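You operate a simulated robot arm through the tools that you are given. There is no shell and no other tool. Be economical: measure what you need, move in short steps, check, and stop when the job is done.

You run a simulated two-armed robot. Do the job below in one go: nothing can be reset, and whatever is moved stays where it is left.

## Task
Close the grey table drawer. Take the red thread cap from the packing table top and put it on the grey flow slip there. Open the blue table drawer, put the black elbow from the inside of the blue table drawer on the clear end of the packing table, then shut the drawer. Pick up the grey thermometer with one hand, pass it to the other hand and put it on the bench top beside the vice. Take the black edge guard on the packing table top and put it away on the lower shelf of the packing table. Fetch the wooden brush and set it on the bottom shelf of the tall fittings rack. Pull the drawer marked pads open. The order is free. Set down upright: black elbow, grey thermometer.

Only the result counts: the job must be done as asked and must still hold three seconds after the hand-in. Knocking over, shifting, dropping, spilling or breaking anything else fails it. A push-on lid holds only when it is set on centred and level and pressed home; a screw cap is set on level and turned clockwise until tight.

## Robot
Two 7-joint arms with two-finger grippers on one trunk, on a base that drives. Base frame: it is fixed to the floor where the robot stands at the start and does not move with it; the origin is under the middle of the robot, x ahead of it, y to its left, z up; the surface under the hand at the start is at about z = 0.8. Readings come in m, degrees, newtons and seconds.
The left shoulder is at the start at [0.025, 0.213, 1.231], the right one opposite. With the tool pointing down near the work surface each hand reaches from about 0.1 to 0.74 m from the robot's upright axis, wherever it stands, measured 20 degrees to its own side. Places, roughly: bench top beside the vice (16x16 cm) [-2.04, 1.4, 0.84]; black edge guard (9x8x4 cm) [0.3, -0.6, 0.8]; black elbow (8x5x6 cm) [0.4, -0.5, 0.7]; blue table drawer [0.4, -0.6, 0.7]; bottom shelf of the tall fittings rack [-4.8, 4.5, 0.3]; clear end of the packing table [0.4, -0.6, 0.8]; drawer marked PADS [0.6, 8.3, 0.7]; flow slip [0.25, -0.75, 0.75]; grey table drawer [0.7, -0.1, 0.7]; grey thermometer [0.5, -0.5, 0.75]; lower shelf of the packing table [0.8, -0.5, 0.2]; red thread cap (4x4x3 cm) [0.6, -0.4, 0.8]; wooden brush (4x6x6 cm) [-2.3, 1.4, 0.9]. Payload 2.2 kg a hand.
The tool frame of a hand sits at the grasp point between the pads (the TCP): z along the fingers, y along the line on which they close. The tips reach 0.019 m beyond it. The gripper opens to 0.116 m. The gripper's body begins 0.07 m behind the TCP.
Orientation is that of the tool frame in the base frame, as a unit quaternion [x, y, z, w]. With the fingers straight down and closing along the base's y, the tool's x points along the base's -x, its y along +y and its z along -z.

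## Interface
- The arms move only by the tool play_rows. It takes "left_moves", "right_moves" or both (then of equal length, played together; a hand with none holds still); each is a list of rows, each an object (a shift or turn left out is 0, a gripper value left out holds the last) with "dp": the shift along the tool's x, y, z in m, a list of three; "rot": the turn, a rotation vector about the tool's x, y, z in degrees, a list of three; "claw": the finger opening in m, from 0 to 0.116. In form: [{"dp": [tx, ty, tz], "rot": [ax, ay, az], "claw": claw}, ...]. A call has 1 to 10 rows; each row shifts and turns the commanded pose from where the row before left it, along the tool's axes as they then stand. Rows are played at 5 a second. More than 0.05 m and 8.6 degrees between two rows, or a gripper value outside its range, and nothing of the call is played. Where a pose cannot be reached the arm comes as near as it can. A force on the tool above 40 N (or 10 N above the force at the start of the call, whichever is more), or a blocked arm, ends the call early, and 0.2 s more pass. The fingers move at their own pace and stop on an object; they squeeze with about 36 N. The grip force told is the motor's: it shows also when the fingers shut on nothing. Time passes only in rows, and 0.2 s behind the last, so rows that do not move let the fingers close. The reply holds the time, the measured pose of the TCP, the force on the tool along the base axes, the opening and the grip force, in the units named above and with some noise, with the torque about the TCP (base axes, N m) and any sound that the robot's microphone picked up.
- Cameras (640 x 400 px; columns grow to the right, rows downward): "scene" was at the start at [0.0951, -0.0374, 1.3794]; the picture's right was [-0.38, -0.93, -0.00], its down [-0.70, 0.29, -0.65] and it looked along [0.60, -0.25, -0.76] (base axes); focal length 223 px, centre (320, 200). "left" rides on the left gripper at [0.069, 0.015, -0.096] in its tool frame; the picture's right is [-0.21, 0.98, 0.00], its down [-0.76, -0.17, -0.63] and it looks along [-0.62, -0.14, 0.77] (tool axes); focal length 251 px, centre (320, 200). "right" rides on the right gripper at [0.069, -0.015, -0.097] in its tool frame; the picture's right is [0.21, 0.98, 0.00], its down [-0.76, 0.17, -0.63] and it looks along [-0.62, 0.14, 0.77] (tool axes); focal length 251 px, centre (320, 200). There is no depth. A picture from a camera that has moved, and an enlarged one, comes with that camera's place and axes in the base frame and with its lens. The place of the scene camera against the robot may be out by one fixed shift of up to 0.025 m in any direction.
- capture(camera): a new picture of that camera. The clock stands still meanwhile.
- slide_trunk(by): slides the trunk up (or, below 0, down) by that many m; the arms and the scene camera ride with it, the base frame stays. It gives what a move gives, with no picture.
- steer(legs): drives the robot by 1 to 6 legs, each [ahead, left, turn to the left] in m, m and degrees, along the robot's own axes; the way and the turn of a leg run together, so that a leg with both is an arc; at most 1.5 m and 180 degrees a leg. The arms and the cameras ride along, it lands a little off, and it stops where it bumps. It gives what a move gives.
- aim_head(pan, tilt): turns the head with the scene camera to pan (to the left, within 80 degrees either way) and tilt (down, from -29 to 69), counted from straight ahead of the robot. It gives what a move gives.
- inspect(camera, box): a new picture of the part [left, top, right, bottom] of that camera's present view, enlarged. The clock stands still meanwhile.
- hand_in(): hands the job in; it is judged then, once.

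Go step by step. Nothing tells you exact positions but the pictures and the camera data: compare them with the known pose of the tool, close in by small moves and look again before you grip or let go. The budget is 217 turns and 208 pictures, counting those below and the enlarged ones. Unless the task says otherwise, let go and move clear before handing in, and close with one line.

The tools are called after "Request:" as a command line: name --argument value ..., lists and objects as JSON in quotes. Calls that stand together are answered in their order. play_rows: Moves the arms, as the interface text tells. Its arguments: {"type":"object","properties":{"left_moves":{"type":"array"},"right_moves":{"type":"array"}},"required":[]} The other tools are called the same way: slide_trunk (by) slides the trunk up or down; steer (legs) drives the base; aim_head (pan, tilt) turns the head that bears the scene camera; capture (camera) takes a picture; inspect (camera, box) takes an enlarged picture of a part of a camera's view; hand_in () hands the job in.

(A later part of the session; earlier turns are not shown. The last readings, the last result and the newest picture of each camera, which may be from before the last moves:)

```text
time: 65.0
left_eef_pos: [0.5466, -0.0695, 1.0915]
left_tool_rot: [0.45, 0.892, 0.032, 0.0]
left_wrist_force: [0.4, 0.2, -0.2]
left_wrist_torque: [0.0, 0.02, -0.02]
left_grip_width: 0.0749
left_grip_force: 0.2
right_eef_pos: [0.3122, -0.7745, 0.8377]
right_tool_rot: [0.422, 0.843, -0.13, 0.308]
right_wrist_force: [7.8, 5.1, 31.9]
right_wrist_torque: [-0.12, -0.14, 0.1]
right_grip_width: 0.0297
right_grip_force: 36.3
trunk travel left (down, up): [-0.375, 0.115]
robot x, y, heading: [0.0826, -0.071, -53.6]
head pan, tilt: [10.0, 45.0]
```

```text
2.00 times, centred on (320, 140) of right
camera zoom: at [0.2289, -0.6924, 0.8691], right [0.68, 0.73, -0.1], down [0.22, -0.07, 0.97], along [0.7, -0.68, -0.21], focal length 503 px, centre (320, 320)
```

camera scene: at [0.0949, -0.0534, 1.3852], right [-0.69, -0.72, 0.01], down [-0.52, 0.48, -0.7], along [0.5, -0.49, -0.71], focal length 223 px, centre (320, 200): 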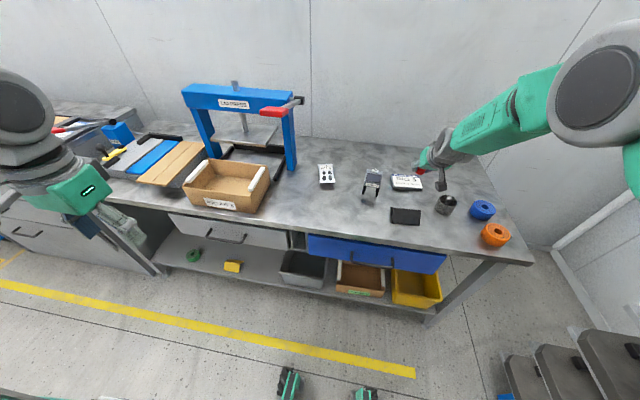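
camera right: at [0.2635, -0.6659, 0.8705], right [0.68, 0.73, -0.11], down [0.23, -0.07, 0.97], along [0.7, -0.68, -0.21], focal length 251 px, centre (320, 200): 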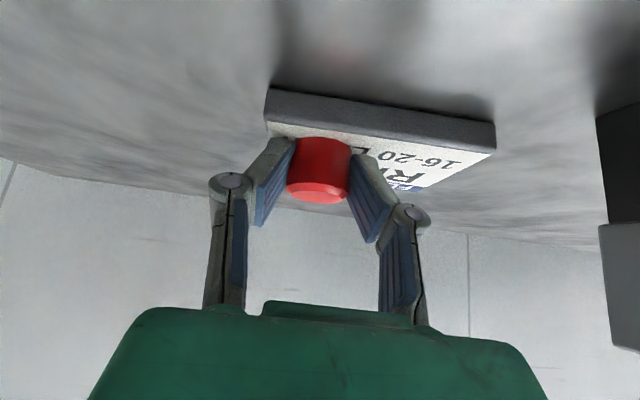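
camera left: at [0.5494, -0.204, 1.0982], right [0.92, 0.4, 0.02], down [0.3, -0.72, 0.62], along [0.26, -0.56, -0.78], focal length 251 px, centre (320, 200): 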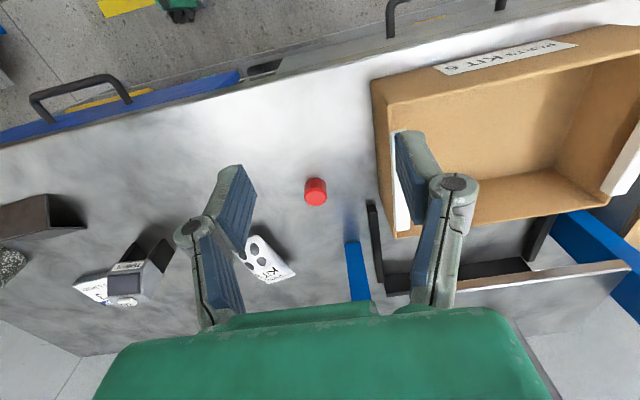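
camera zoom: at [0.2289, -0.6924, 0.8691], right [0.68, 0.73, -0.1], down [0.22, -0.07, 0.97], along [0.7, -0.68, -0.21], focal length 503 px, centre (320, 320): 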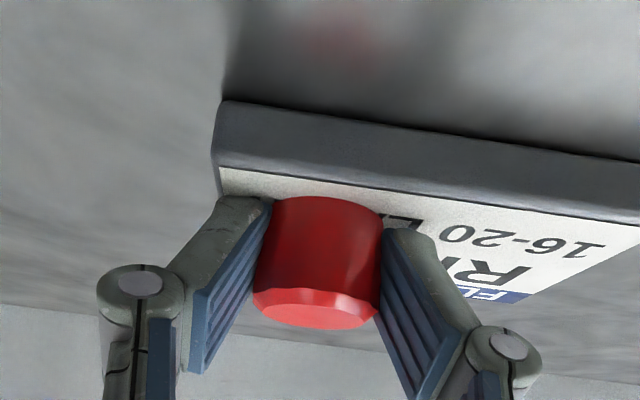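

Dragging works: the slip is now about 1.5 cm too far right. I'll drag back 1.3 cm, then lift and recentre the cap.

Request:
play_rows --right_moves '[{"dp": [0, 0.007, 0]}, {"dp": [0, 0.006, 0]}, {"dp": [0, 0, 0]}, {"dp": [-0.006, 0, -0.008]}, {"dp": [-0.009, 0.0, -0.012]}, {"dp": [0, 0, 0]}]'

Request:
inspect --camera "scene" --box '[300, 150, 460, 250]'

Request:
capture --camera "right"

```text
time: 66.5
left_eef_pos: [0.5495, -0.0703, 1.0884]
left_tool_rot: [0.45, 0.892, 0.033, -0.001]
left_wrist_force: [0.3, 0.2, -0.2]
left_wrist_torque: [0.01, 0.03, -0.01]
left_grip_width: 0.0755
left_grip_force: 0.0
right_eef_pos: [0.3199, -0.7646, 0.8566]
right_tool_rot: [0.425, 0.843, -0.131, 0.303]
right_wrist_force: [1.0, 0.0, -0.4]
right_wrist_torque: [-0.04, 0.02, -0.01]
right_grip_width: 0.0298
right_grip_force: 36.1
trunk travel left (down, up): [-0.375, 0.115]
robot x, y, heading: [0.0811, -0.0745, -53.5]
head pan, tilt: [10.0, 45.0]
```

```text
4.00 times, centred on (380, 200) of scene
camera zoom: at [0.1468, -0.1667, 1.3853], right [-0.69, -0.72, 0.0], down [-0.51, 0.49, -0.7], along [0.51, -0.49, -0.71], focal length 890 px, centre (80, 200)
```

zoom: 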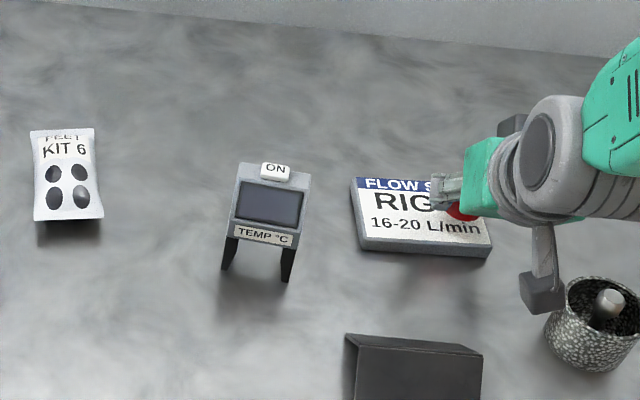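

```text
145 pictures are left
camera right: at [0.2376, -0.6832, 0.8883], right [0.68, 0.73, -0.1], down [0.23, -0.08, 0.97], along [0.7, -0.68, -0.22], focal length 251 px, centre (320, 200)
```

right: 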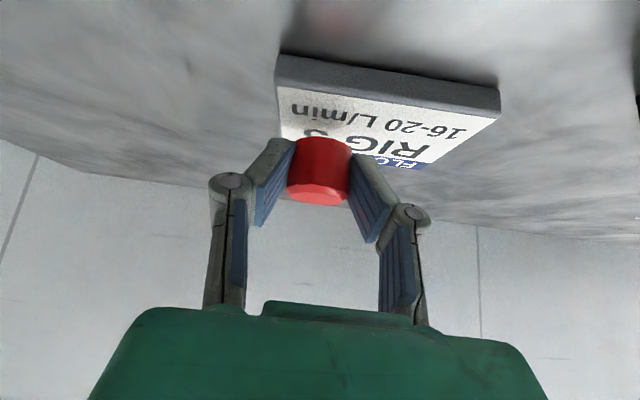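

The slip is back at its original spot. I'll shift the cap 2.2 cm left at height, wait for the sway to settle, then check.

Request:
play_rows --right_moves '[{"dp": [0.002, 0.011, 0]}, {"dp": [0.002, 0.011, 0]}, {}, {}, {}]'

Request:
inspect --camera "right" --box '[160, 40, 480, 240]'

```text
time: 67.7
left_eef_pos: [0.5474, -0.0708, 1.0891]
left_tool_rot: [0.45, 0.892, 0.032, -0.001]
left_wrist_force: [0.0, 0.0, 0.5]
left_wrist_torque: [0.0, 0.01, 0.03]
left_grip_width: 0.0749
left_grip_force: 0.0
right_eef_pos: [0.3366, -0.7508, 0.8553]
right_tool_rot: [0.425, 0.843, -0.132, 0.303]
right_wrist_force: [1.1, 0.0, -0.7]
right_wrist_torque: [-0.06, 0.01, 0.02]
right_grip_width: 0.0298
right_grip_force: 36.0
trunk travel left (down, up): [-0.375, 0.115]
robot x, y, heading: [0.0861, -0.071, -53.8]
head pan, tilt: [10.0, 45.0]
```

```text
2.00 times, centred on (320, 140) of right
camera zoom: at [0.2536, -0.6676, 0.8883], right [0.68, 0.73, -0.1], down [0.22, -0.08, 0.97], along [0.7, -0.68, -0.22], focal length 503 px, centre (320, 320)
```

zoom: 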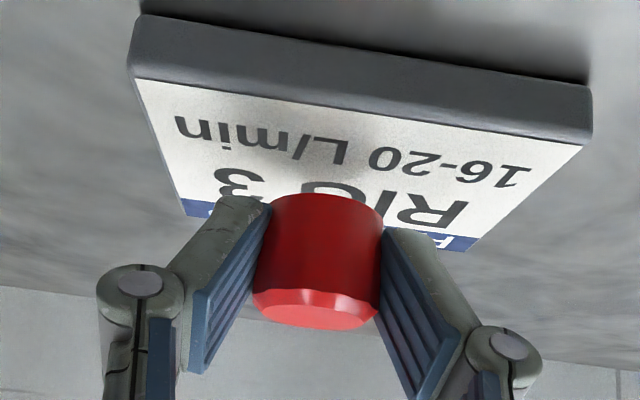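

Centred. Lowering straight down 1.2 cm, letting it settle.

Request:
play_rows --right_moves '[{"dp": [0.0035, 0, 0.005]}, {"dp": [0.0035, 0, 0.005]}, {}, {}, {}]'

Request:
inspect --camera "right" --box '[160, 40, 480, 240]'

```text
time: 68.8
left_eef_pos: [0.5495, -0.0713, 1.0906]
left_tool_rot: [0.45, 0.892, 0.033, -0.001]
left_wrist_force: [-0.4, 0.1, 0.5]
left_wrist_torque: [0.01, 0.01, -0.02]
left_grip_width: 0.0752
left_grip_force: 0.0
right_eef_pos: [0.3379, -0.7501, 0.8458]
right_tool_rot: [0.424, 0.844, -0.131, 0.303]
right_wrist_force: [-0.3, 0.3, 0.3]
right_wrist_torque: [-0.01, 0.02, -0.03]
right_grip_width: 0.0297
right_grip_force: 36.2
trunk travel left (down, up): [-0.375, 0.115]
robot x, y, heading: [0.0809, -0.0743, -53.7]
head pan, tilt: [10.0, 45.0]
```

```text
2.00 times, centred on (320, 140) of right
camera zoom: at [0.2551, -0.668, 0.8769], right [0.68, 0.73, -0.1], down [0.22, -0.08, 0.97], along [0.7, -0.68, -0.22], focal length 503 px, centre (320, 320)
```

zoom: 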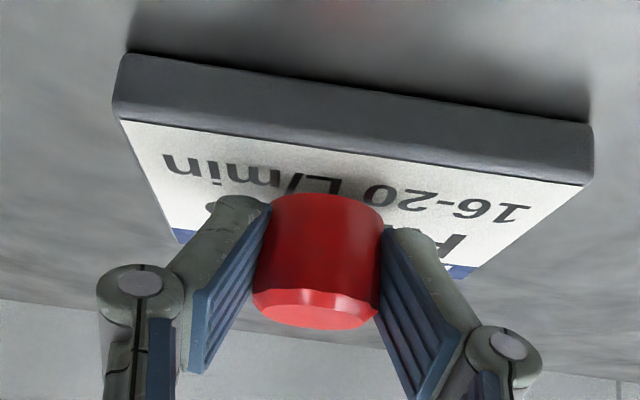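

I'll lower 4 mm to light contact and check the force before releasing.

Request:
play_rows --right_moves '[{"dp": [0.001, 0, 0.0014]}, {"dp": [0.001, 0, 0.0014]}, {}, {}]'

```text
time: 69.8
left_eef_pos: [0.5482, -0.0706, 1.0898]
left_tool_rot: [0.449, 0.893, 0.033, -0.001]
left_wrist_force: [0.0, 0.4, -0.1]
left_wrist_torque: [0.03, -0.01, 0.01]
left_grip_width: 0.0751
left_grip_force: 0.0
right_eef_pos: [0.3374, -0.7514, 0.8423]
right_tool_rot: [0.424, 0.843, -0.132, 0.303]
right_wrist_force: [0.0, 0.0, 0.1]
right_wrist_torque: [0.03, 0.0, -0.01]
right_grip_width: 0.0297
right_grip_force: 36.1
trunk travel left (down, up): [-0.375, 0.115]
robot x, y, heading: [0.0797, -0.0681, -53.6]
head pan, tilt: [10.0, 45.0]
```

Request:
play_rows --right_moves '[{"dp": [0.0008, 0, 0.0011]}, {"dp": [0.0008, 0, 0.0011]}, {}, {}]'

Request:
inspect --camera "right" --box '[160, 40, 480, 240]'

```text
time: 70.8
left_eef_pos: [0.5502, -0.0711, 1.0893]
left_tool_rot: [0.45, 0.892, 0.032, -0.001]
left_wrist_force: [0.1, -0.1, -0.6]
left_wrist_torque: [-0.01, 0.02, 0.02]
left_grip_width: 0.0751
left_grip_force: 0.0
right_eef_pos: [0.3368, -0.7507, 0.8386]
right_tool_rot: [0.423, 0.843, -0.132, 0.304]
right_wrist_force: [0.3, -0.4, 3.2]
right_wrist_torque: [-0.07, 0.05, 0.01]
right_grip_width: 0.0297
right_grip_force: 36.3
trunk travel left (down, up): [-0.375, 0.115]
robot x, y, heading: [0.0793, -0.0727, -53.7]
head pan, tilt: [10.0, 45.0]
```

```text
2.00 times, centred on (320, 140) of right
camera zoom: at [0.255, -0.6688, 0.8707], right [0.68, 0.73, -0.1], down [0.22, -0.08, 0.97], along [0.7, -0.68, -0.21], focal length 503 px, centre (320, 320)
```

zoom: 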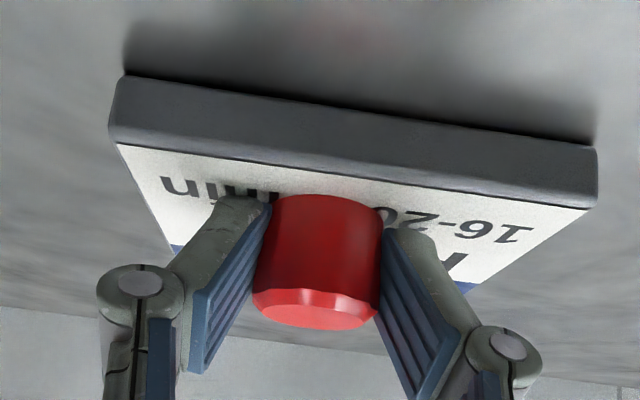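

Light contact (3 N) with the cap centred. Releasing and backing off along the fingers.

Request:
play_rows --right_moves '[{"claw": 0.06}, {}, {"dp": [0, 0, -0.02]}, {"dp": [0, 0, -0.04]}, {"dp": [0, 0, -0.04]}, {}]'

Request:
capture --camera "right"

Request:
inspect --camera "scene" --box '[280, 130, 480, 255]'

```text
time: 72.2
left_eef_pos: [0.5494, -0.0717, 1.0898]
left_tool_rot: [0.451, 0.892, 0.032, -0.002]
left_wrist_force: [0.7, -0.5, 0.2]
left_wrist_torque: [-0.01, -0.01, -0.01]
left_grip_width: 0.0751
left_grip_force: 0.0
right_eef_pos: [0.2971, -0.7056, 0.9158]
right_tool_rot: [0.424, 0.844, -0.131, 0.303]
right_wrist_force: [0.0, -0.3, 0.0]
right_wrist_torque: [0.0, 0.05, 0.02]
right_grip_width: 0.0601
right_grip_force: 0.0
trunk travel left (down, up): [-0.375, 0.115]
robot x, y, heading: [0.0791, -0.071, -53.9]
head pan, tilt: [10.0, 45.0]
```

```text
141 pictures are left
camera right: at [0.2148, -0.623, 0.9476], right [0.68, 0.73, -0.1], down [0.23, -0.08, 0.97], along [0.7, -0.68, -0.22], focal length 251 px, centre (320, 200)
```

right: 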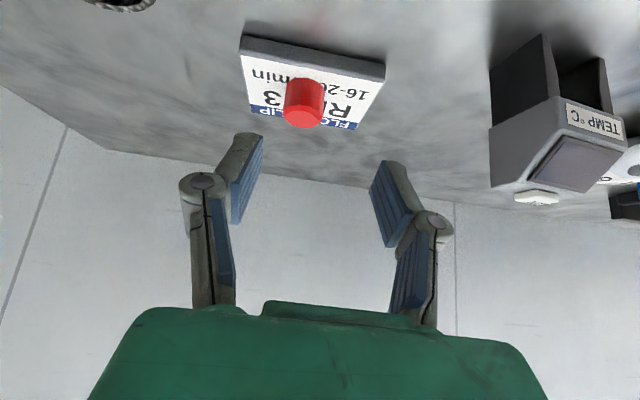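

```text
3.20 times, centred on (380, 192) of scene
camera zoom: at [0.1473, -0.167, 1.3853], right [-0.69, -0.72, 0.0], down [-0.51, 0.49, -0.7], along [0.51, -0.49, -0.71], focal length 712 px, centre (128, 224)
```

zoom: 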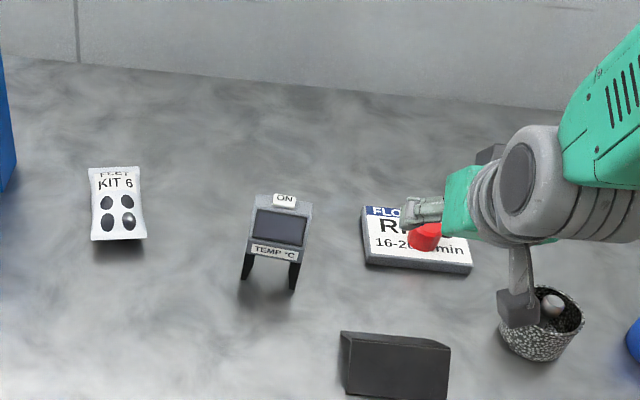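

The cap rests on the slip. Next is the edge guard: I'll bring the right hand back upright above it and look down.

Request:
play_rows --right_moves '[{"dp": [0.011, 0, -0.041]}, {"dp": [0.011, 0, -0.041]}, {"dp": [0.011, 0, -0.041]}, {"rot": [0, 7.2, 0], "claw": 0.116}, {"rot": [0, 7.2, 0]}, {"rot": [0, 7.2, 0]}, {"rot": [0, 7.2, 0]}, {"rot": [0, 7.2, 0]}, {}]'

Request:
capture --camera "right"

Request:
inspect --camera "scene" --box '[280, 130, 480, 255]'

```text
time: 74.2
left_eef_pos: [0.5492, -0.0696, 1.0897]
left_tool_rot: [0.45, 0.892, 0.033, 0.0]
left_wrist_force: [0.0, 0.4, 0.7]
left_wrist_torque: [-0.01, 0.01, 0.01]
left_grip_width: 0.0752
left_grip_force: 0.1
right_eef_pos: [0.2334, -0.6246, 0.993]
right_tool_rot: [0.443, 0.896, 0.006, 0.028]
right_wrist_force: [-0.2, 0.4, 0.2]
right_wrist_torque: [-0.03, 0.03, 0.0]
right_grip_width: 0.1161
right_grip_force: 0.1
trunk travel left (down, up): [-0.375, 0.115]
robot x, y, heading: [0.083, -0.0722, -53.6]
head pan, tilt: [10.0, 45.0]
```

```text
139 pictures are left
camera right: at [0.174, -0.5753, 1.0857], right [0.65, 0.76, 0.03], down [0.56, -0.49, 0.67], along [0.52, -0.42, -0.74], focal length 251 px, centre (320, 200)
```

right: 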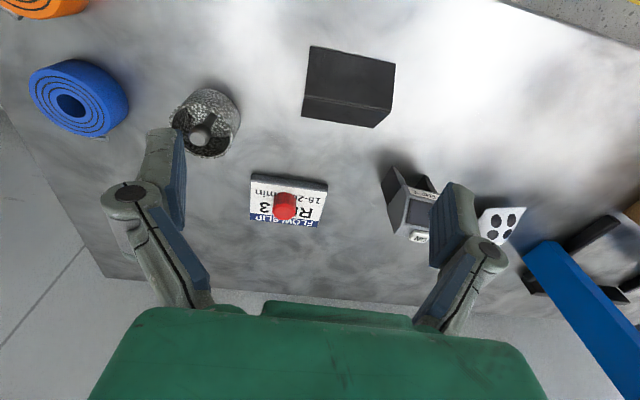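

```text
3.20 times, centred on (380, 192) of scene
camera zoom: at [0.1461, -0.1659, 1.3855], right [-0.69, -0.72, 0.0], down [-0.51, 0.49, -0.7], along [0.51, -0.49, -0.71], focal length 712 px, centre (128, 224)
```

zoom: 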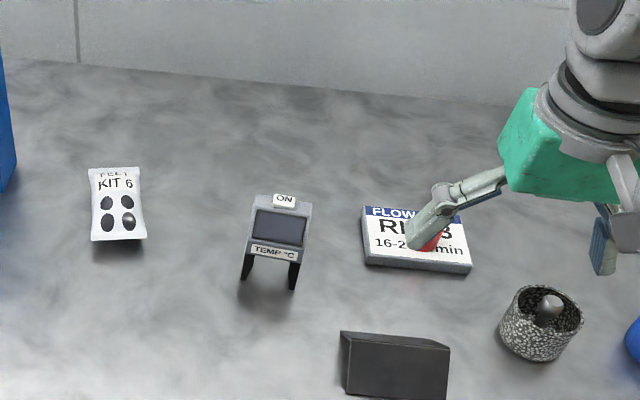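

Let me look closely at the guard's shape.

Request:
inspect --camera "right" --box '[270, 30, 430, 130]'

Request:
inspect --camera "scene" --box '[370, 215, 450, 265]'

```text
4.00 times, centred on (350, 80) of right
camera zoom: at [0.174, -0.5753, 1.0857], right [0.65, 0.76, 0.03], down [0.56, -0.49, 0.67], along [0.52, -0.42, -0.74], focal length 1006 px, centre (200, 680)
```

zoom: 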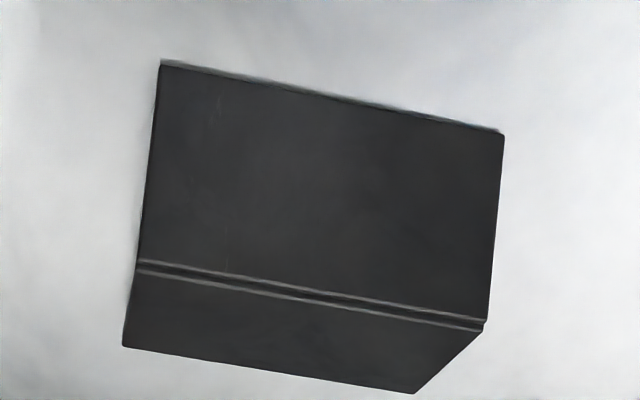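

```text
8.00 times, centred on (410, 240) of scene
camera zoom: at [0.1461, -0.1659, 1.3855], right [-0.69, -0.72, 0.0], down [-0.51, 0.49, -0.7], along [0.51, -0.49, -0.71], focal length 1781 px, centre (-400, -120)
```

zoom: 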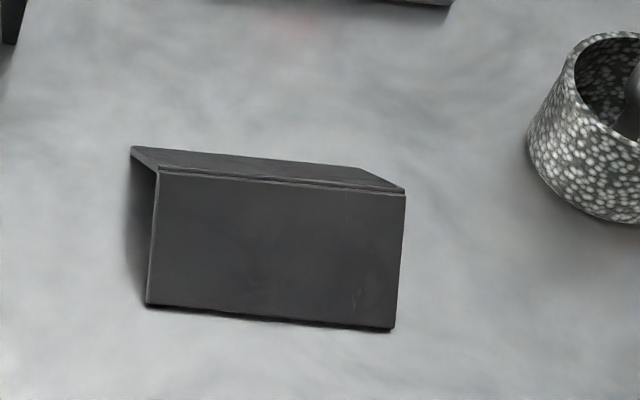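

The guard is a tent shape with its ridge along L, centred near [0.266,-0.612], ridge at z≈0.84. I'll straighten the hand, center over it and come down halfway.

Request:
play_rows --right_moves '[{"dp": [-0.009, 0.034, 0], "rot": [2.1, 2.6, -2]}, {"dp": [0, 0, 0.045]}, {"dp": [0, 0, 0.045]}, {}, {}]'

Request:
capture --camera "right"

```text
time: 75.5
left_eef_pos: [0.5496, -0.0711, 1.0897]
left_tool_rot: [0.45, 0.893, 0.033, 0.0]
left_wrist_force: [-0.7, 0.1, -0.2]
left_wrist_torque: [0.01, -0.01, -0.01]
left_grip_width: 0.0751
left_grip_force: 0.1
right_eef_pos: [0.268, -0.6109, 0.9056]
right_tool_rot: [0.428, 0.904, -0.001, 0.0]
right_wrist_force: [-0.1, -0.5, -0.9]
right_wrist_torque: [0.0, 0.01, -0.02]
right_grip_width: 0.1158
right_grip_force: 0.0
trunk travel left (down, up): [-0.375, 0.115]
robot x, y, heading: [0.0853, -0.0717, -53.9]
head pan, tilt: [10.0, 45.0]
```

```text
135 pictures are left
camera right: at [0.2121, -0.5654, 1.0016], right [0.62, 0.78, 0.0], down [0.61, -0.48, 0.63], along [0.49, -0.39, -0.78], focal length 251 px, centre (320, 200)
```

right: 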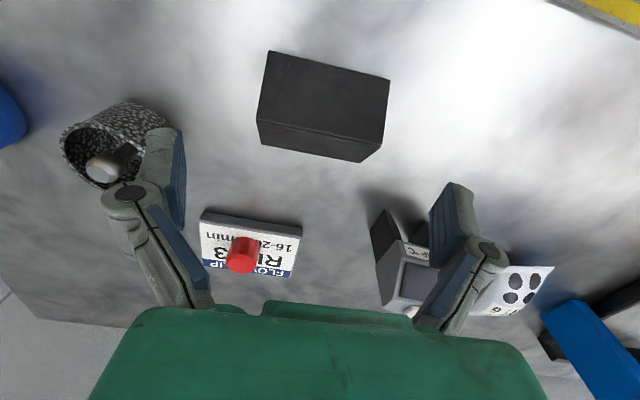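

Hand is centred over the ridge. I'll narrow the opening a bit (pot close by) and lower to z≈0.826.

Request:
play_rows --right_moves '[{"claw": 0.106, "rot": [0, 0, -2]}, {"dp": [0, 0, 0.04]}, {"dp": [0, 0.001, 0.03]}, {}, {}]'

Request:
capture --camera "right"

```text
time: 76.7
left_eef_pos: [0.5507, -0.0695, 1.0893]
left_tool_rot: [0.45, 0.893, 0.032, -0.002]
left_wrist_force: [0.4, -0.3, 0.4]
left_wrist_torque: [0.02, 0.04, 0.03]
left_grip_width: 0.075
left_grip_force: 0.0
right_eef_pos: [0.266, -0.6085, 0.8331]
right_tool_rot: [0.413, 0.911, 0.0, -0.001]
right_wrist_force: [0.4, 0.0, -0.3]
right_wrist_torque: [-0.01, -0.02, 0.02]
right_grip_width: 0.106
right_grip_force: 0.1
trunk travel left (down, up): [-0.375, 0.115]
robot x, y, heading: [0.0828, -0.0706, -53.7]
head pan, tilt: [10.0, 45.0]
```

```text
134 pictures are left
camera right: at [0.2097, -0.5652, 0.9302], right [0.59, 0.81, 0.0], down [0.63, -0.46, 0.63], along [0.51, -0.38, -0.78], focal length 251 px, centre (320, 200)
```

right: 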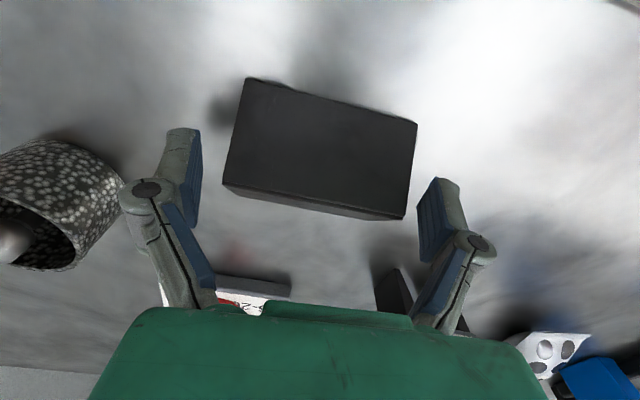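

The guard is between the fingers. I'll lower 6 mm and close.

Request:
play_rows --right_moves '[{"dp": [0, 0, 0.006]}, {"claw": 0.06}, {}, {}]'

Request:
capture --camera "right"

```text
time: 77.7
left_eef_pos: [0.5498, -0.0704, 1.0909]
left_tool_rot: [0.45, 0.892, 0.033, 0.0]
left_wrist_force: [0.4, 0.5, 0.0]
left_wrist_torque: [0.03, 0.01, -0.01]
left_grip_width: 0.0752
left_grip_force: 0.2
right_eef_pos: [0.2676, -0.6084, 0.8277]
right_tool_rot: [0.413, 0.911, -0.001, 0.0]
right_wrist_force: [0.0, -0.2, 5.1]
right_wrist_torque: [-0.07, 0.12, -0.01]
right_grip_width: 0.091
right_grip_force: 35.7
trunk travel left (down, up): [-0.375, 0.115]
robot x, y, heading: [0.0822, -0.0734, -54.0]
head pan, tilt: [10.0, 45.0]
```

```text
133 pictures are left
camera right: at [0.2102, -0.5651, 0.9243], right [0.59, 0.81, 0.0], down [0.62, -0.46, 0.63], along [0.51, -0.38, -0.77], focal length 251 px, centre (320, 200)
```

right: 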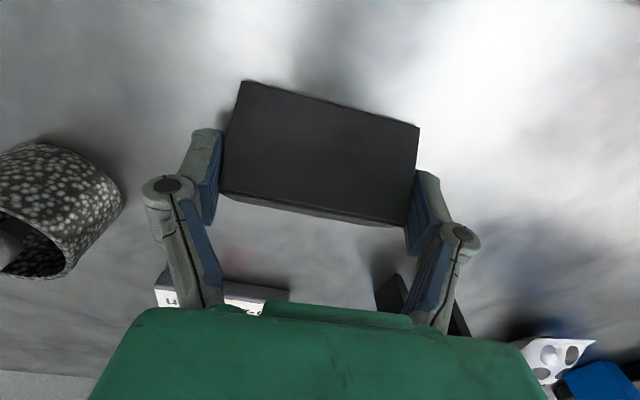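

Gripped well, but for the low shelf I need the hand tilted 45° forward while the guard stays level, so I'll release it here and regrasp with a tilted hand. Release, raise slightly, tilt.

Request:
play_rows --right_moves '[{"claw": 0.106}, {}, {"dp": [0, 0, -0.04]}, {"dp": [0, 0, -0.03]}, {"rot": [0, -8, 0]}, {"rot": [0, -8, 0]}, {"rot": [0, -8, 0]}, {"rot": [0, -8, 0]}, {"rot": [0, -8, 0]}, {"rot": [0, -5, 0]}]'

Request:
capture --camera "right"

```text
time: 79.8
left_eef_pos: [0.5487, -0.0703, 1.0893]
left_tool_rot: [0.45, 0.892, 0.033, 0.0]
left_wrist_force: [0.3, -0.2, -0.3]
left_wrist_torque: [0.02, 0.02, -0.02]
left_grip_width: 0.075
left_grip_force: 0.0
right_eef_pos: [0.2676, -0.6099, 0.898]
right_tool_rot: [0.38, 0.842, -0.158, 0.349]
right_wrist_force: [-0.1, 0.1, 0.2]
right_wrist_torque: [-0.01, -0.01, -0.01]
right_grip_width: 0.1058
right_grip_force: 0.1
trunk travel left (down, up): [-0.375, 0.115]
robot x, y, heading: [0.0809, -0.0721, -53.5]
head pan, tilt: [10.0, 45.0]
```

```text
132 pictures are left
camera right: at [0.1782, -0.5297, 0.9173], right [0.63, 0.76, -0.15], down [0.18, 0.05, 0.98], along [0.75, -0.65, -0.11], focal length 251 px, centre (320, 200)
```

right: 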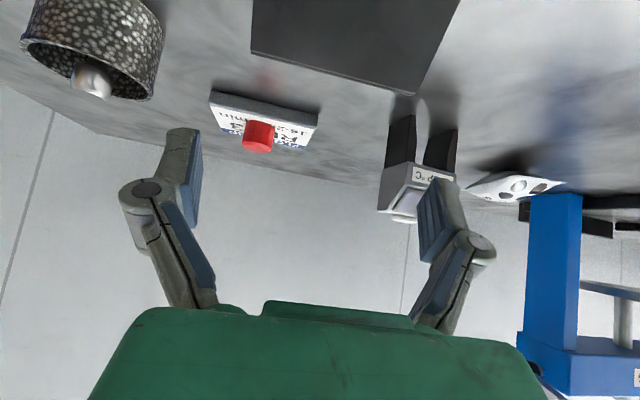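

Tilt achieved. Lowering straight down 7 cm around the guard's ends and closing.

Request:
play_rows --right_moves '[{"dp": [0.025, 0, 0.025]}, {"dp": [0.024, 0, 0.024]}, {}, {}]'

Request:
capture --camera "right"

```text
time: 80.8
left_eef_pos: [0.5496, -0.0712, 1.0895]
left_tool_rot: [0.45, 0.892, 0.032, 0.0]
left_wrist_force: [0.0, -0.2, 0.7]
left_wrist_torque: [0.01, 0.03, 0.01]
left_grip_width: 0.0749
left_grip_force: 0.0
right_eef_pos: [0.2689, -0.6103, 0.8285]
right_tool_rot: [0.381, 0.842, -0.159, 0.349]
right_wrist_force: [0.2, 0.2, -0.7]
right_wrist_torque: [0.0, 0.02, 0.01]
right_grip_width: 0.1059
right_grip_force: 0.0
trunk travel left (down, up): [-0.375, 0.115]
robot x, y, heading: [0.0832, -0.0706, -53.6]
head pan, tilt: [10.0, 45.0]
```

```text
131 pictures are left
camera right: at [0.1795, -0.5303, 0.8465], right [0.63, 0.76, -0.15], down [0.18, 0.04, 0.98], along [0.75, -0.65, -0.11], focal length 251 px, centre (320, 200)
```

right: 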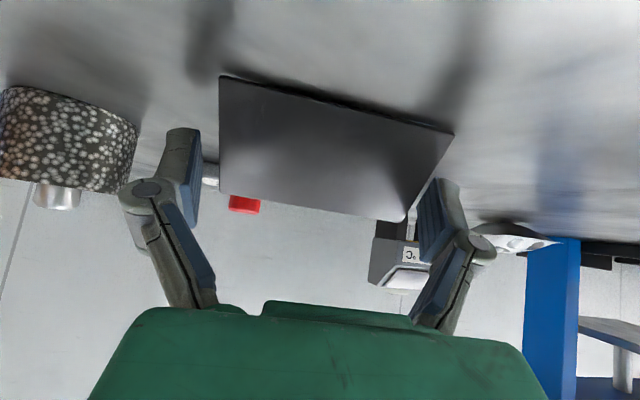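

Request:
play_rows --right_moves '[{"claw": 0.06}, {}, {}]'

Request:
play_rows --right_moves '[{"dp": [-0.014, 0, -0.014]}, {"dp": [-0.028, 0, -0.028]}, {"dp": [-0.028, 0, -0.028]}, {}]'

Request:
capture --camera "right"

```text
time: 81.7
left_eef_pos: [0.5509, -0.0703, 1.0893]
left_tool_rot: [0.451, 0.892, 0.032, 0.0]
left_wrist_force: [1.0, -0.4, -0.4]
left_wrist_torque: [-0.01, -0.02, 0.0]
left_grip_width: 0.0748
left_grip_force: 0.2
right_eef_pos: [0.268, -0.6097, 0.828]
right_tool_rot: [0.381, 0.842, -0.158, 0.348]
right_wrist_force: [0.5, -0.3, 0.6]
right_wrist_torque: [-0.02, 0.0, -0.01]
right_grip_width: 0.0898
right_grip_force: 35.8
trunk travel left (down, up): [-0.375, 0.115]
robot x, y, heading: [0.0841, -0.0708, -54.1]
head pan, tilt: [10.0, 45.0]
```

```text
time: 82.7
left_eef_pos: [0.5498, -0.0713, 1.0899]
left_tool_rot: [0.451, 0.892, 0.033, 0.0]
left_wrist_force: [-0.1, 0.2, 0.3]
left_wrist_torque: [0.02, -0.01, 0.01]
left_grip_width: 0.0752
left_grip_force: 0.1
right_eef_pos: [0.2666, -0.6107, 0.9268]
right_tool_rot: [0.381, 0.842, -0.158, 0.348]
right_wrist_force: [0.0, -1.3, -0.6]
right_wrist_torque: [-0.01, 0.01, 0.01]
right_grip_width: 0.0898
right_grip_force: 36.2
trunk travel left (down, up): [-0.375, 0.115]
robot x, y, heading: [0.0806, -0.0724, -53.7]
head pan, tilt: [10.0, 45.0]
```

```text
130 pictures are left
camera right: at [0.1768, -0.5317, 0.9464], right [0.63, 0.76, -0.15], down [0.18, 0.04, 0.98], along [0.75, -0.65, -0.11], focal length 251 px, centre (320, 200)
```

right: 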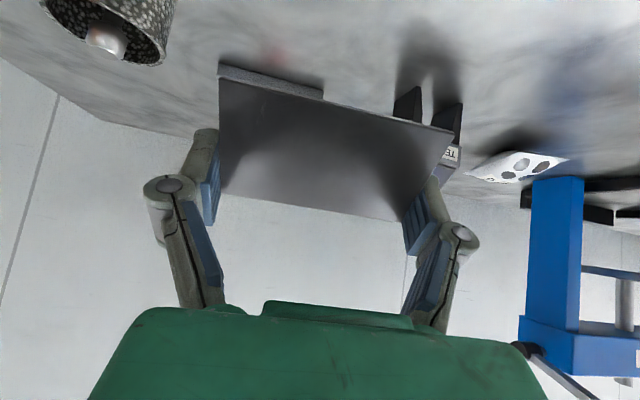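

Guard held level. I'll back off 0.42 m and drive left 0.59 m to face the free part of the lower shelf (L≈0.45), then slide the trunk down.

Request:
steer --legs '[[-0.42, 0, 0], [0, 0.59, 0]]'

Request:
slide_trunk --by -0.36

Request:
aim_head --pan -8 --tilt 35

Request:
capture --camera "scene"

Request:
capture --camera "right"

```text
time: 88.2
left_eef_pos: [0.7923, 0.6305, 1.0897]
left_tool_rot: [0.448, 0.894, 0.031, -0.001]
left_wrist_force: [0.4, 1.2, 0.2]
left_wrist_torque: [-0.03, -0.01, 0.0]
left_grip_width: 0.0749
left_grip_force: 0.1
right_eef_pos: [0.5107, 0.089, 0.9274]
right_tool_rot: [0.377, 0.843, -0.157, 0.349]
right_wrist_force: [-0.1, -0.7, -1.3]
right_wrist_torque: [0.01, -0.01, -0.02]
right_grip_width: 0.0897
right_grip_force: 36.2
trunk travel left (down, up): [-0.375, 0.115]
robot x, y, heading: [0.3224, 0.6288, -53.3]
head pan, tilt: [10.0, 45.0]
```

```text
time: 91.8
left_eef_pos: [0.7903, 0.6333, 0.7294]
left_tool_rot: [0.447, 0.894, 0.034, -0.002]
left_wrist_force: [-0.3, -0.6, 0.3]
left_wrist_torque: [0.01, 0.03, 0.0]
left_grip_width: 0.0747
left_grip_force: 0.1
right_eef_pos: [0.5091, 0.0901, 0.5688]
right_tool_rot: [0.378, 0.843, -0.158, 0.349]
right_wrist_force: [0.5, 0.7, -0.1]
right_wrist_torque: [0.03, 0.01, -0.01]
right_grip_width: 0.0892
right_grip_force: 35.9
trunk travel left (down, up): [-0.015, 0.475]
robot x, y, heading: [0.3219, 0.6237, -53.3]
head pan, tilt: [10.0, 45.0]
```

```text
time: 92.6
left_eef_pos: [0.7895, 0.6341, 0.7291]
left_tool_rot: [0.447, 0.894, 0.033, -0.001]
left_wrist_force: [-0.5, -0.1, 0.5]
left_wrist_torque: [-0.01, 0.01, 0.01]
left_grip_width: 0.0746
left_grip_force: 0.1
right_eef_pos: [0.5097, 0.0912, 0.5689]
right_tool_rot: [0.377, 0.844, -0.157, 0.349]
right_wrist_force: [0.6, 0.2, 0.3]
right_wrist_torque: [0.02, 0.02, -0.01]
right_grip_width: 0.089
right_grip_force: 35.9
trunk travel left (down, up): [-0.015, 0.475]
robot x, y, heading: [0.3239, 0.624, -53.4]
head pan, tilt: [-8.0, 35.0]
```

```text
129 pictures are left
camera scene: at [0.3715, 0.5125, 1.0403], right [-0.88, -0.48, 0.0], down [-0.28, 0.51, -0.82], along [0.39, -0.72, -0.58], focal length 223 px, centre (320, 200)
```

scene: 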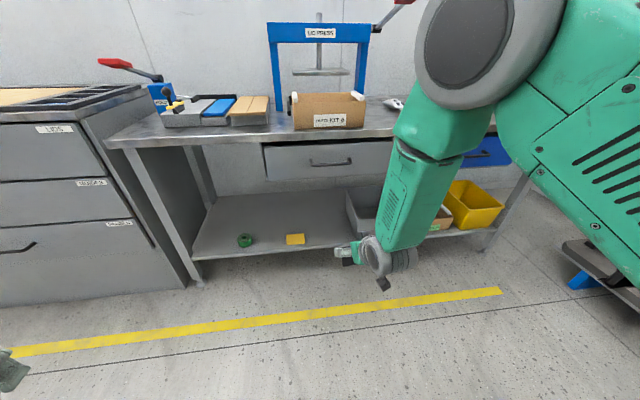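

```text
128 pictures are left
camera right: at [0.4201, 0.1698, 0.5876], right [0.63, 0.76, -0.15], down [0.18, 0.05, 0.98], along [0.76, -0.65, -0.11], focal length 251 px, centre (320, 200)
```

right: 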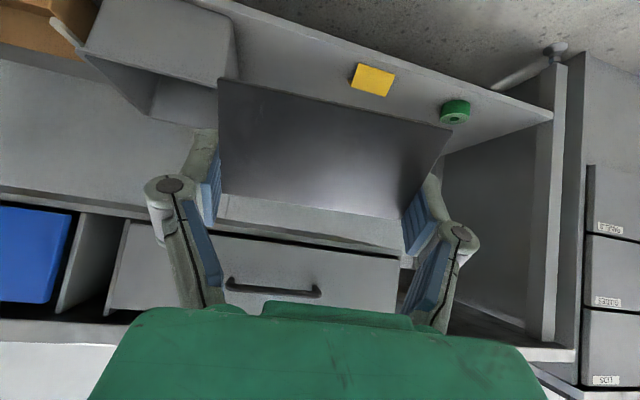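

There is free shelf between the grey bin and the yellow block: target L≈0.48, N≈0.66, shelf z≈0.235. I'll lower the hand in front of the shelf first.

Request:
play_rows --right_moves '[{"dp": [0.034, 0, 0.034]}, {"dp": [0.034, 0, 0.034]}, {"dp": [0.034, 0, 0.034]}, {"dp": [0.034, 0, 0.034]}, {"dp": [0.026, 0, 0.026]}, {}, {}]'

Request:
capture --camera "right"

Request:
capture --camera "scene"

```text
time: 94.2
left_eef_pos: [0.7896, 0.6343, 0.7287]
left_tool_rot: [0.447, 0.894, 0.033, -0.001]
left_wrist_force: [0.0, 0.7, -0.2]
left_wrist_torque: [0.0, 0.0, 0.0]
left_grip_width: 0.0749
left_grip_force: 0.1
right_eef_pos: [0.5093, 0.0906, 0.3416]
right_tool_rot: [0.378, 0.843, -0.158, 0.35]
right_wrist_force: [0.1, 0.3, 0.2]
right_wrist_torque: [0.0, 0.01, 0.05]
right_grip_width: 0.0889
right_grip_force: 36.4
trunk travel left (down, up): [-0.015, 0.475]
robot x, y, heading: [0.3228, 0.6254, -53.3]
head pan, tilt: [-8.0, 35.0]
```

```text
127 pictures are left
camera right: at [0.42, 0.1689, 0.3599], right [0.63, 0.76, -0.15], down [0.18, 0.05, 0.98], along [0.76, -0.65, -0.11], focal length 251 px, centre (320, 200)
```

right: 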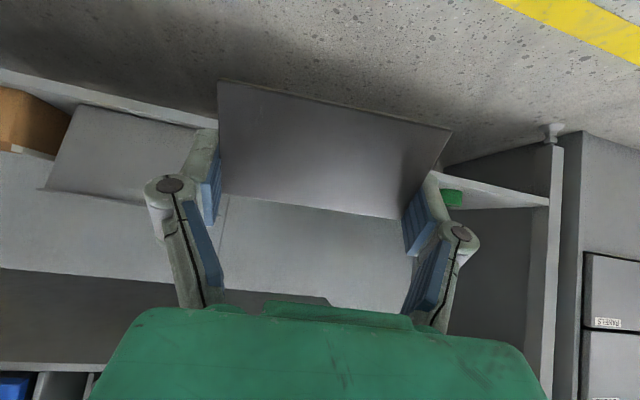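

```text
126 pictures are left
camera scene: at [0.3715, 0.5123, 1.0403], right [-0.88, -0.48, 0.0], down [-0.28, 0.51, -0.82], along [0.39, -0.72, -0.58], focal length 223 px, centre (320, 200)
```

scene: 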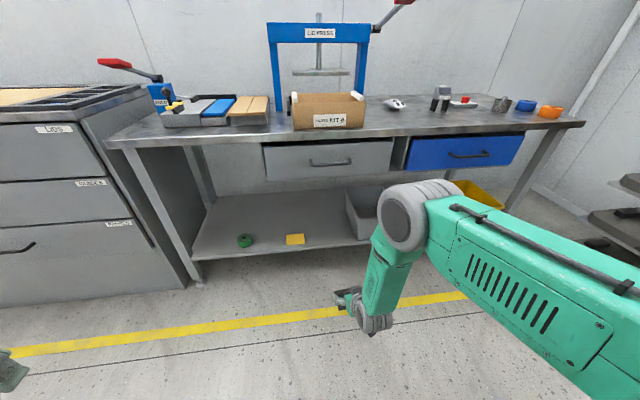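

Both drawers appear flush and the hand is low. I'll drive forward 0.26 m, then extend the arm onto the shelf so the forearm stays in front of the drawers.

Request:
steer --legs '[[0.26, 0.0, -0.6]]'

Request:
capture --camera "right"

Request:
capture --camera "scene"

```text
time: 96.0
left_eef_pos: [0.942, 0.4211, 0.7282]
left_tool_rot: [0.454, 0.89, 0.034, -0.002]
left_wrist_force: [0.4, -0.1, -0.3]
left_wrist_torque: [-0.02, 0.0, 0.03]
left_grip_width: 0.075
left_grip_force: 0.2
right_eef_pos: [0.6548, -0.1214, 0.3402]
right_tool_rot: [0.382, 0.841, -0.16, 0.349]
right_wrist_force: [0.4, 0.2, -0.9]
right_wrist_torque: [0.01, 0.04, -0.03]
right_grip_width: 0.0891
right_grip_force: 35.9
trunk travel left (down, up): [-0.015, 0.475]
robot x, y, heading: [0.4766, 0.4178, -54.0]
head pan, tilt: [-8.0, 35.0]
```

```text
125 pictures are left
camera right: at [0.5665, -0.0401, 0.3597], right [0.64, 0.75, -0.15], down [0.18, 0.04, 0.98], along [0.75, -0.66, -0.11], focal length 251 px, centre (320, 200)
```

right: 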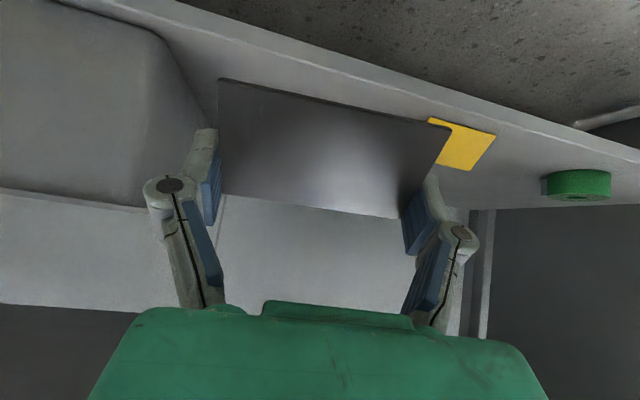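

```text
124 pictures are left
camera scene: at [0.5225, 0.3031, 1.0402], right [-0.88, -0.47, 0.0], down [-0.27, 0.51, -0.82], along [0.38, -0.72, -0.58], focal length 223 px, centre (320, 200)
```

scene: 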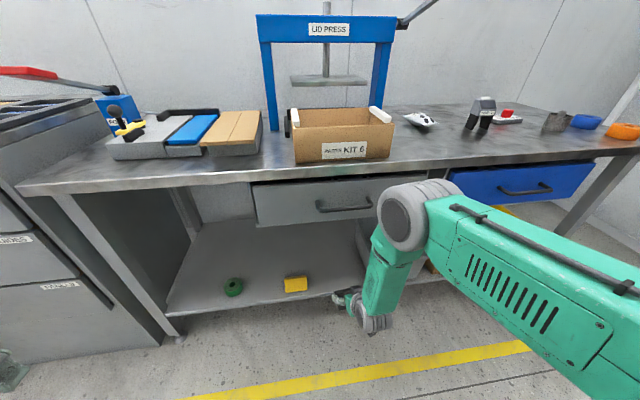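

I'll extend the hand 14 cm forward over the shelf at this height and look.

Request:
play_rows --right_moves '[{"dp": [-0.033, 0.004, 0.033]}, {"dp": [-0.033, 0.004, 0.033]}, {"dp": [-0.033, 0.004, 0.033]}, {}, {}]'

Request:
capture --camera "right"

Request:
capture --camera "scene"

```text
time: 97.2
left_eef_pos: [0.9412, 0.4226, 0.7278]
left_tool_rot: [0.453, 0.891, 0.034, -0.004]
left_wrist_force: [-0.9, 0.2, 0.2]
left_wrist_torque: [-0.03, 0.02, 0.0]
left_grip_width: 0.0751
left_grip_force: 0.1
right_eef_pos: [0.7557, -0.2177, 0.3421]
right_tool_rot: [0.383, 0.841, -0.16, 0.348]
right_wrist_force: [-0.3, -1.1, -0.1]
right_wrist_torque: [0.03, -0.01, -0.01]
right_grip_width: 0.0889
right_grip_force: 35.7
trunk travel left (down, up): [-0.015, 0.475]
robot x, y, heading: [0.4795, 0.4169, -54.0]
head pan, tilt: [-8.0, 35.0]
```

```text
123 pictures are left
camera right: at [0.6662, -0.1367, 0.3608], right [0.64, 0.75, -0.15], down [0.18, 0.05, 0.98], along [0.75, -0.66, -0.11], focal length 251 px, centre (320, 200)
```

right: 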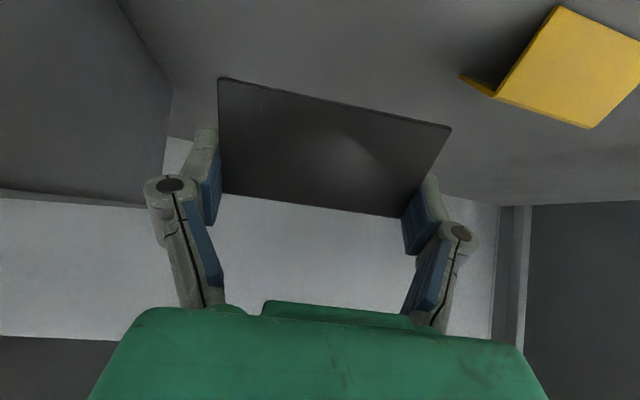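

```text
122 pictures are left
camera scene: at [0.5225, 0.3035, 1.0402], right [-0.88, -0.47, 0.0], down [-0.27, 0.51, -0.82], along [0.38, -0.72, -0.58], focal length 223 px, centre (320, 200)
```

scene: 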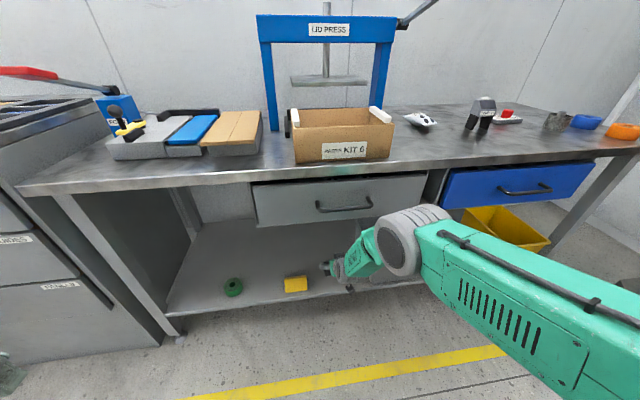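

Position is good (L=0.48, N=0.62). Lowering towards the shelf.

Request:
play_rows --right_moves '[{"dp": [0.02, 0, 0.02]}, {"dp": [0.018, 0, 0.018]}, {"dp": [0.007, 0, 0.007]}, {}, {}]'

Request:
capture --camera "right"

```text
time: 98.4
left_eef_pos: [0.9403, 0.4222, 0.7276]
left_tool_rot: [0.454, 0.891, 0.035, -0.004]
left_wrist_force: [0.0, -0.7, -0.3]
left_wrist_torque: [-0.02, 0.0, 0.02]
left_grip_width: 0.075
left_grip_force: 0.0
right_eef_pos: [0.7542, -0.2178, 0.2785]
right_tool_rot: [0.383, 0.84, -0.161, 0.349]
right_wrist_force: [-0.2, 0.0, 0.1]
right_wrist_torque: [0.01, 0.01, 0.0]
right_grip_width: 0.0888
right_grip_force: 36.1
trunk travel left (down, up): [-0.015, 0.475]
robot x, y, heading: [0.4751, 0.4209, -54.3]
head pan, tilt: [-8.0, 35.0]
```

```text
121 pictures are left
camera right: at [0.6658, -0.1382, 0.2959], right [0.64, 0.75, -0.15], down [0.18, 0.05, 0.98], along [0.75, -0.66, -0.11], focal length 251 px, centre (320, 200)
```

right: 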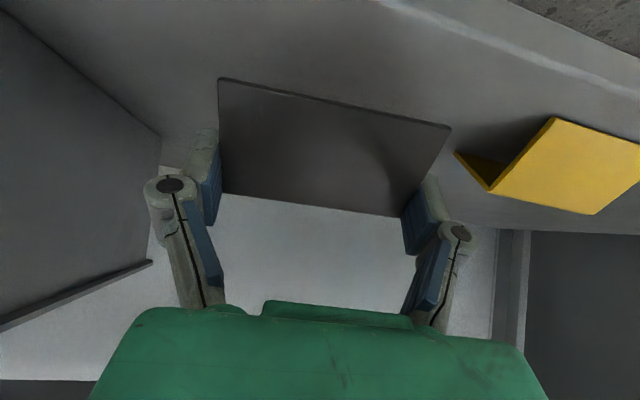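

Still above the shelf. Continue in small steps until contact.

Request:
play_rows --right_moves '[{"dp": [0.003, 0, 0.003]}, {"dp": [0.003, 0, 0.003]}, {"dp": [0.002, 0, 0.002]}, {}, {}]'

Request:
capture --camera "right"

```text
time: 99.6
left_eef_pos: [0.9396, 0.4215, 0.7282]
left_tool_rot: [0.453, 0.891, 0.034, -0.005]
left_wrist_force: [-0.9, -0.5, -0.9]
left_wrist_torque: [-0.02, 0.0, -0.02]
left_grip_width: 0.0752
left_grip_force: 0.1
right_eef_pos: [0.7553, -0.2184, 0.2663]
right_tool_rot: [0.383, 0.84, -0.161, 0.349]
right_wrist_force: [-0.2, 1.1, -0.2]
right_wrist_torque: [-0.02, 0.02, 0.02]
right_grip_width: 0.0891
right_grip_force: 35.8
trunk travel left (down, up): [-0.015, 0.475]
robot x, y, heading: [0.4768, 0.4189, -54.1]
head pan, tilt: [-8.0, 35.0]
```

```text
120 pictures are left
camera right: at [0.6671, -0.1391, 0.2846], right [0.64, 0.75, -0.15], down [0.18, 0.05, 0.98], along [0.75, -0.66, -0.11], focal length 251 px, centre (320, 200)
```

right: 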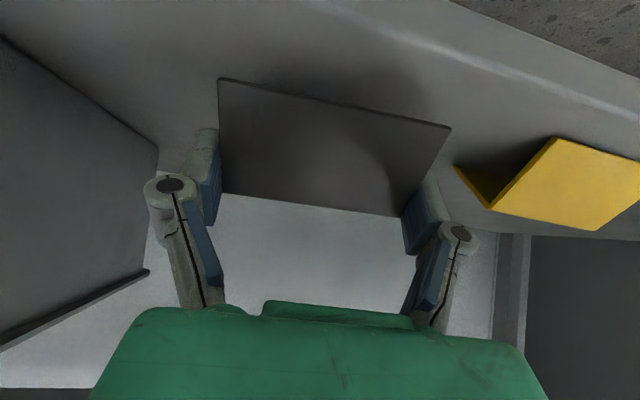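

Request:
play_rows --right_moves '[{"dp": [0.004, 0, 0.004]}, {"dp": [0.004, 0, 0.004]}, {"dp": [0.003, 0, 0.003]}, {"dp": [0.002, 0, 0.002]}, {}]'

Request:
capture --camera "right"

```text
time: 100.8
left_eef_pos: [0.9397, 0.4227, 0.7274]
left_tool_rot: [0.454, 0.89, 0.034, -0.004]
left_wrist_force: [-0.6, -0.2, -0.7]
left_wrist_torque: [-0.04, -0.01, 0.02]
left_grip_width: 0.075
left_grip_force: 0.2
right_eef_pos: [0.751, -0.2157, 0.2531]
right_tool_rot: [0.383, 0.84, -0.161, 0.349]
right_wrist_force: [0.1, -0.4, -0.5]
right_wrist_torque: [0.0, 0.0, 0.0]
right_grip_width: 0.0887
right_grip_force: 36.1
right hand out of reach, approached as far as the arm can: row 1, 3
trunk travel left (down, up): [-0.015, 0.475]
robot x, y, heading: [0.4783, 0.4161, -54.1]
head pan, tilt: [-8.0, 35.0]
```

```text
119 pictures are left
camera right: at [0.6627, -0.1348, 0.2719], right [0.64, 0.75, -0.15], down [0.18, 0.05, 0.98], along [0.75, -0.66, -0.11], focal length 251 px, centre (320, 200)
```

right: 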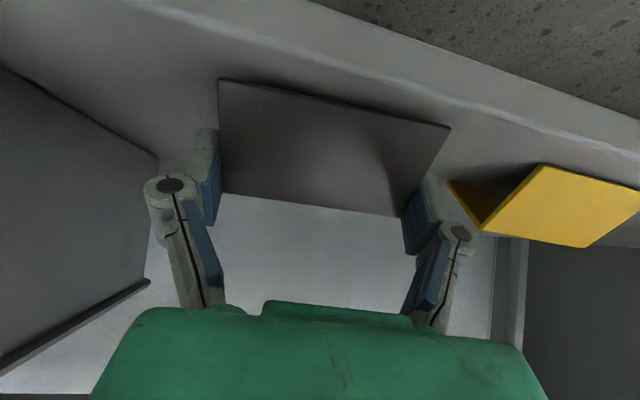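

At reach limit but almost down. I'll use the trunk to lower the last bit.

Request:
slide_trunk --by -0.008

Request:
capture --camera "right"

```text
time: 101.4
left_eef_pos: [0.9393, 0.4224, 0.7205]
left_tool_rot: [0.453, 0.891, 0.033, -0.003]
left_wrist_force: [-0.7, -0.2, 0.0]
left_wrist_torque: [-0.01, 0.0, -0.01]
left_grip_width: 0.0746
left_grip_force: 0.1
right_eef_pos: [0.7527, -0.2166, 0.2495]
right_tool_rot: [0.382, 0.839, -0.162, 0.352]
right_wrist_force: [1.3, -3.9, 16.3]
right_wrist_torque: [0.7, -0.33, -0.15]
right_grip_width: 0.0886
right_grip_force: 36.0
trunk travel left (down, up): [-0.007, 0.483]
robot x, y, heading: [0.4749, 0.4182, -53.9]
head pan, tilt: [-8.0, 35.0]
```

```text
118 pictures are left
camera right: at [0.6645, -0.1359, 0.2676], right [0.64, 0.75, -0.16], down [0.18, 0.05, 0.98], along [0.75, -0.66, -0.1], focal length 251 px, centre (320, 200)
```

right: 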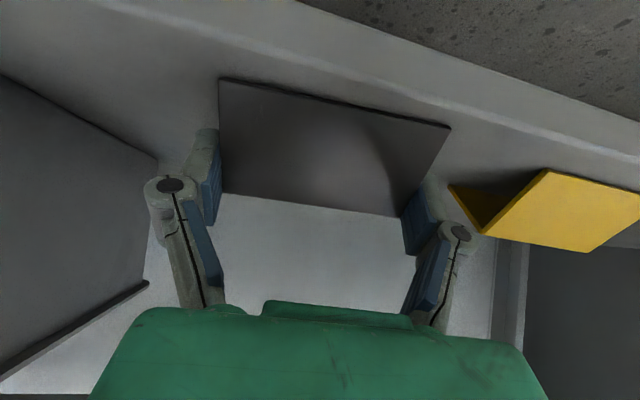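

Contact at 16 N: the guard stands on the shelf. I'll open and withdraw back along the fingers.

Request:
play_rows --right_moves '[{"claw": 0.106}, {}, {"dp": [-0.01, 0, -0.02]}, {"dp": [-0.015, 0, -0.03]}, {"dp": [0.02, 0, -0.04]}, {"dp": [0.03, 0, -0.035]}, {"dp": [0.03, 0, -0.035]}, {}]'

Request:
capture --camera "right"

```text
time: 103.2
left_eef_pos: [0.9415, 0.4222, 0.7191]
left_tool_rot: [0.453, 0.891, 0.034, -0.004]
left_wrist_force: [-0.3, 0.6, 0.5]
left_wrist_torque: [-0.01, 0.01, 0.01]
left_grip_width: 0.0749
left_grip_force: 0.2
right_eef_pos: [0.651, -0.0991, 0.3179]
right_tool_rot: [0.383, 0.839, -0.161, 0.351]
right_wrist_force: [-0.6, -0.4, 0.1]
right_wrist_torque: [0.01, -0.01, 0.0]
right_grip_width: 0.106
right_grip_force: 0.1
right hand out of reach, approached as far as the arm can: row 3
trunk travel left (down, up): [-0.007, 0.483]
robot x, y, heading: [0.4783, 0.4217, -54.0]
head pan, tilt: [-8.0, 35.0]
```

```text
117 pictures are left
camera right: at [0.5621, -0.0192, 0.3367], right [0.64, 0.75, -0.15], down [0.18, 0.05, 0.98], along [0.75, -0.66, -0.11], focal length 251 px, centre (320, 200)
```

right: 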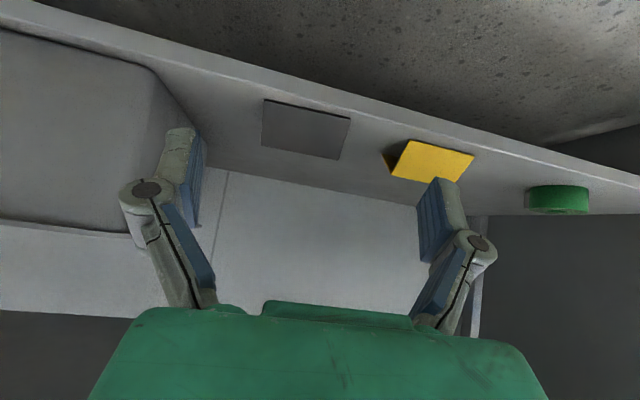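

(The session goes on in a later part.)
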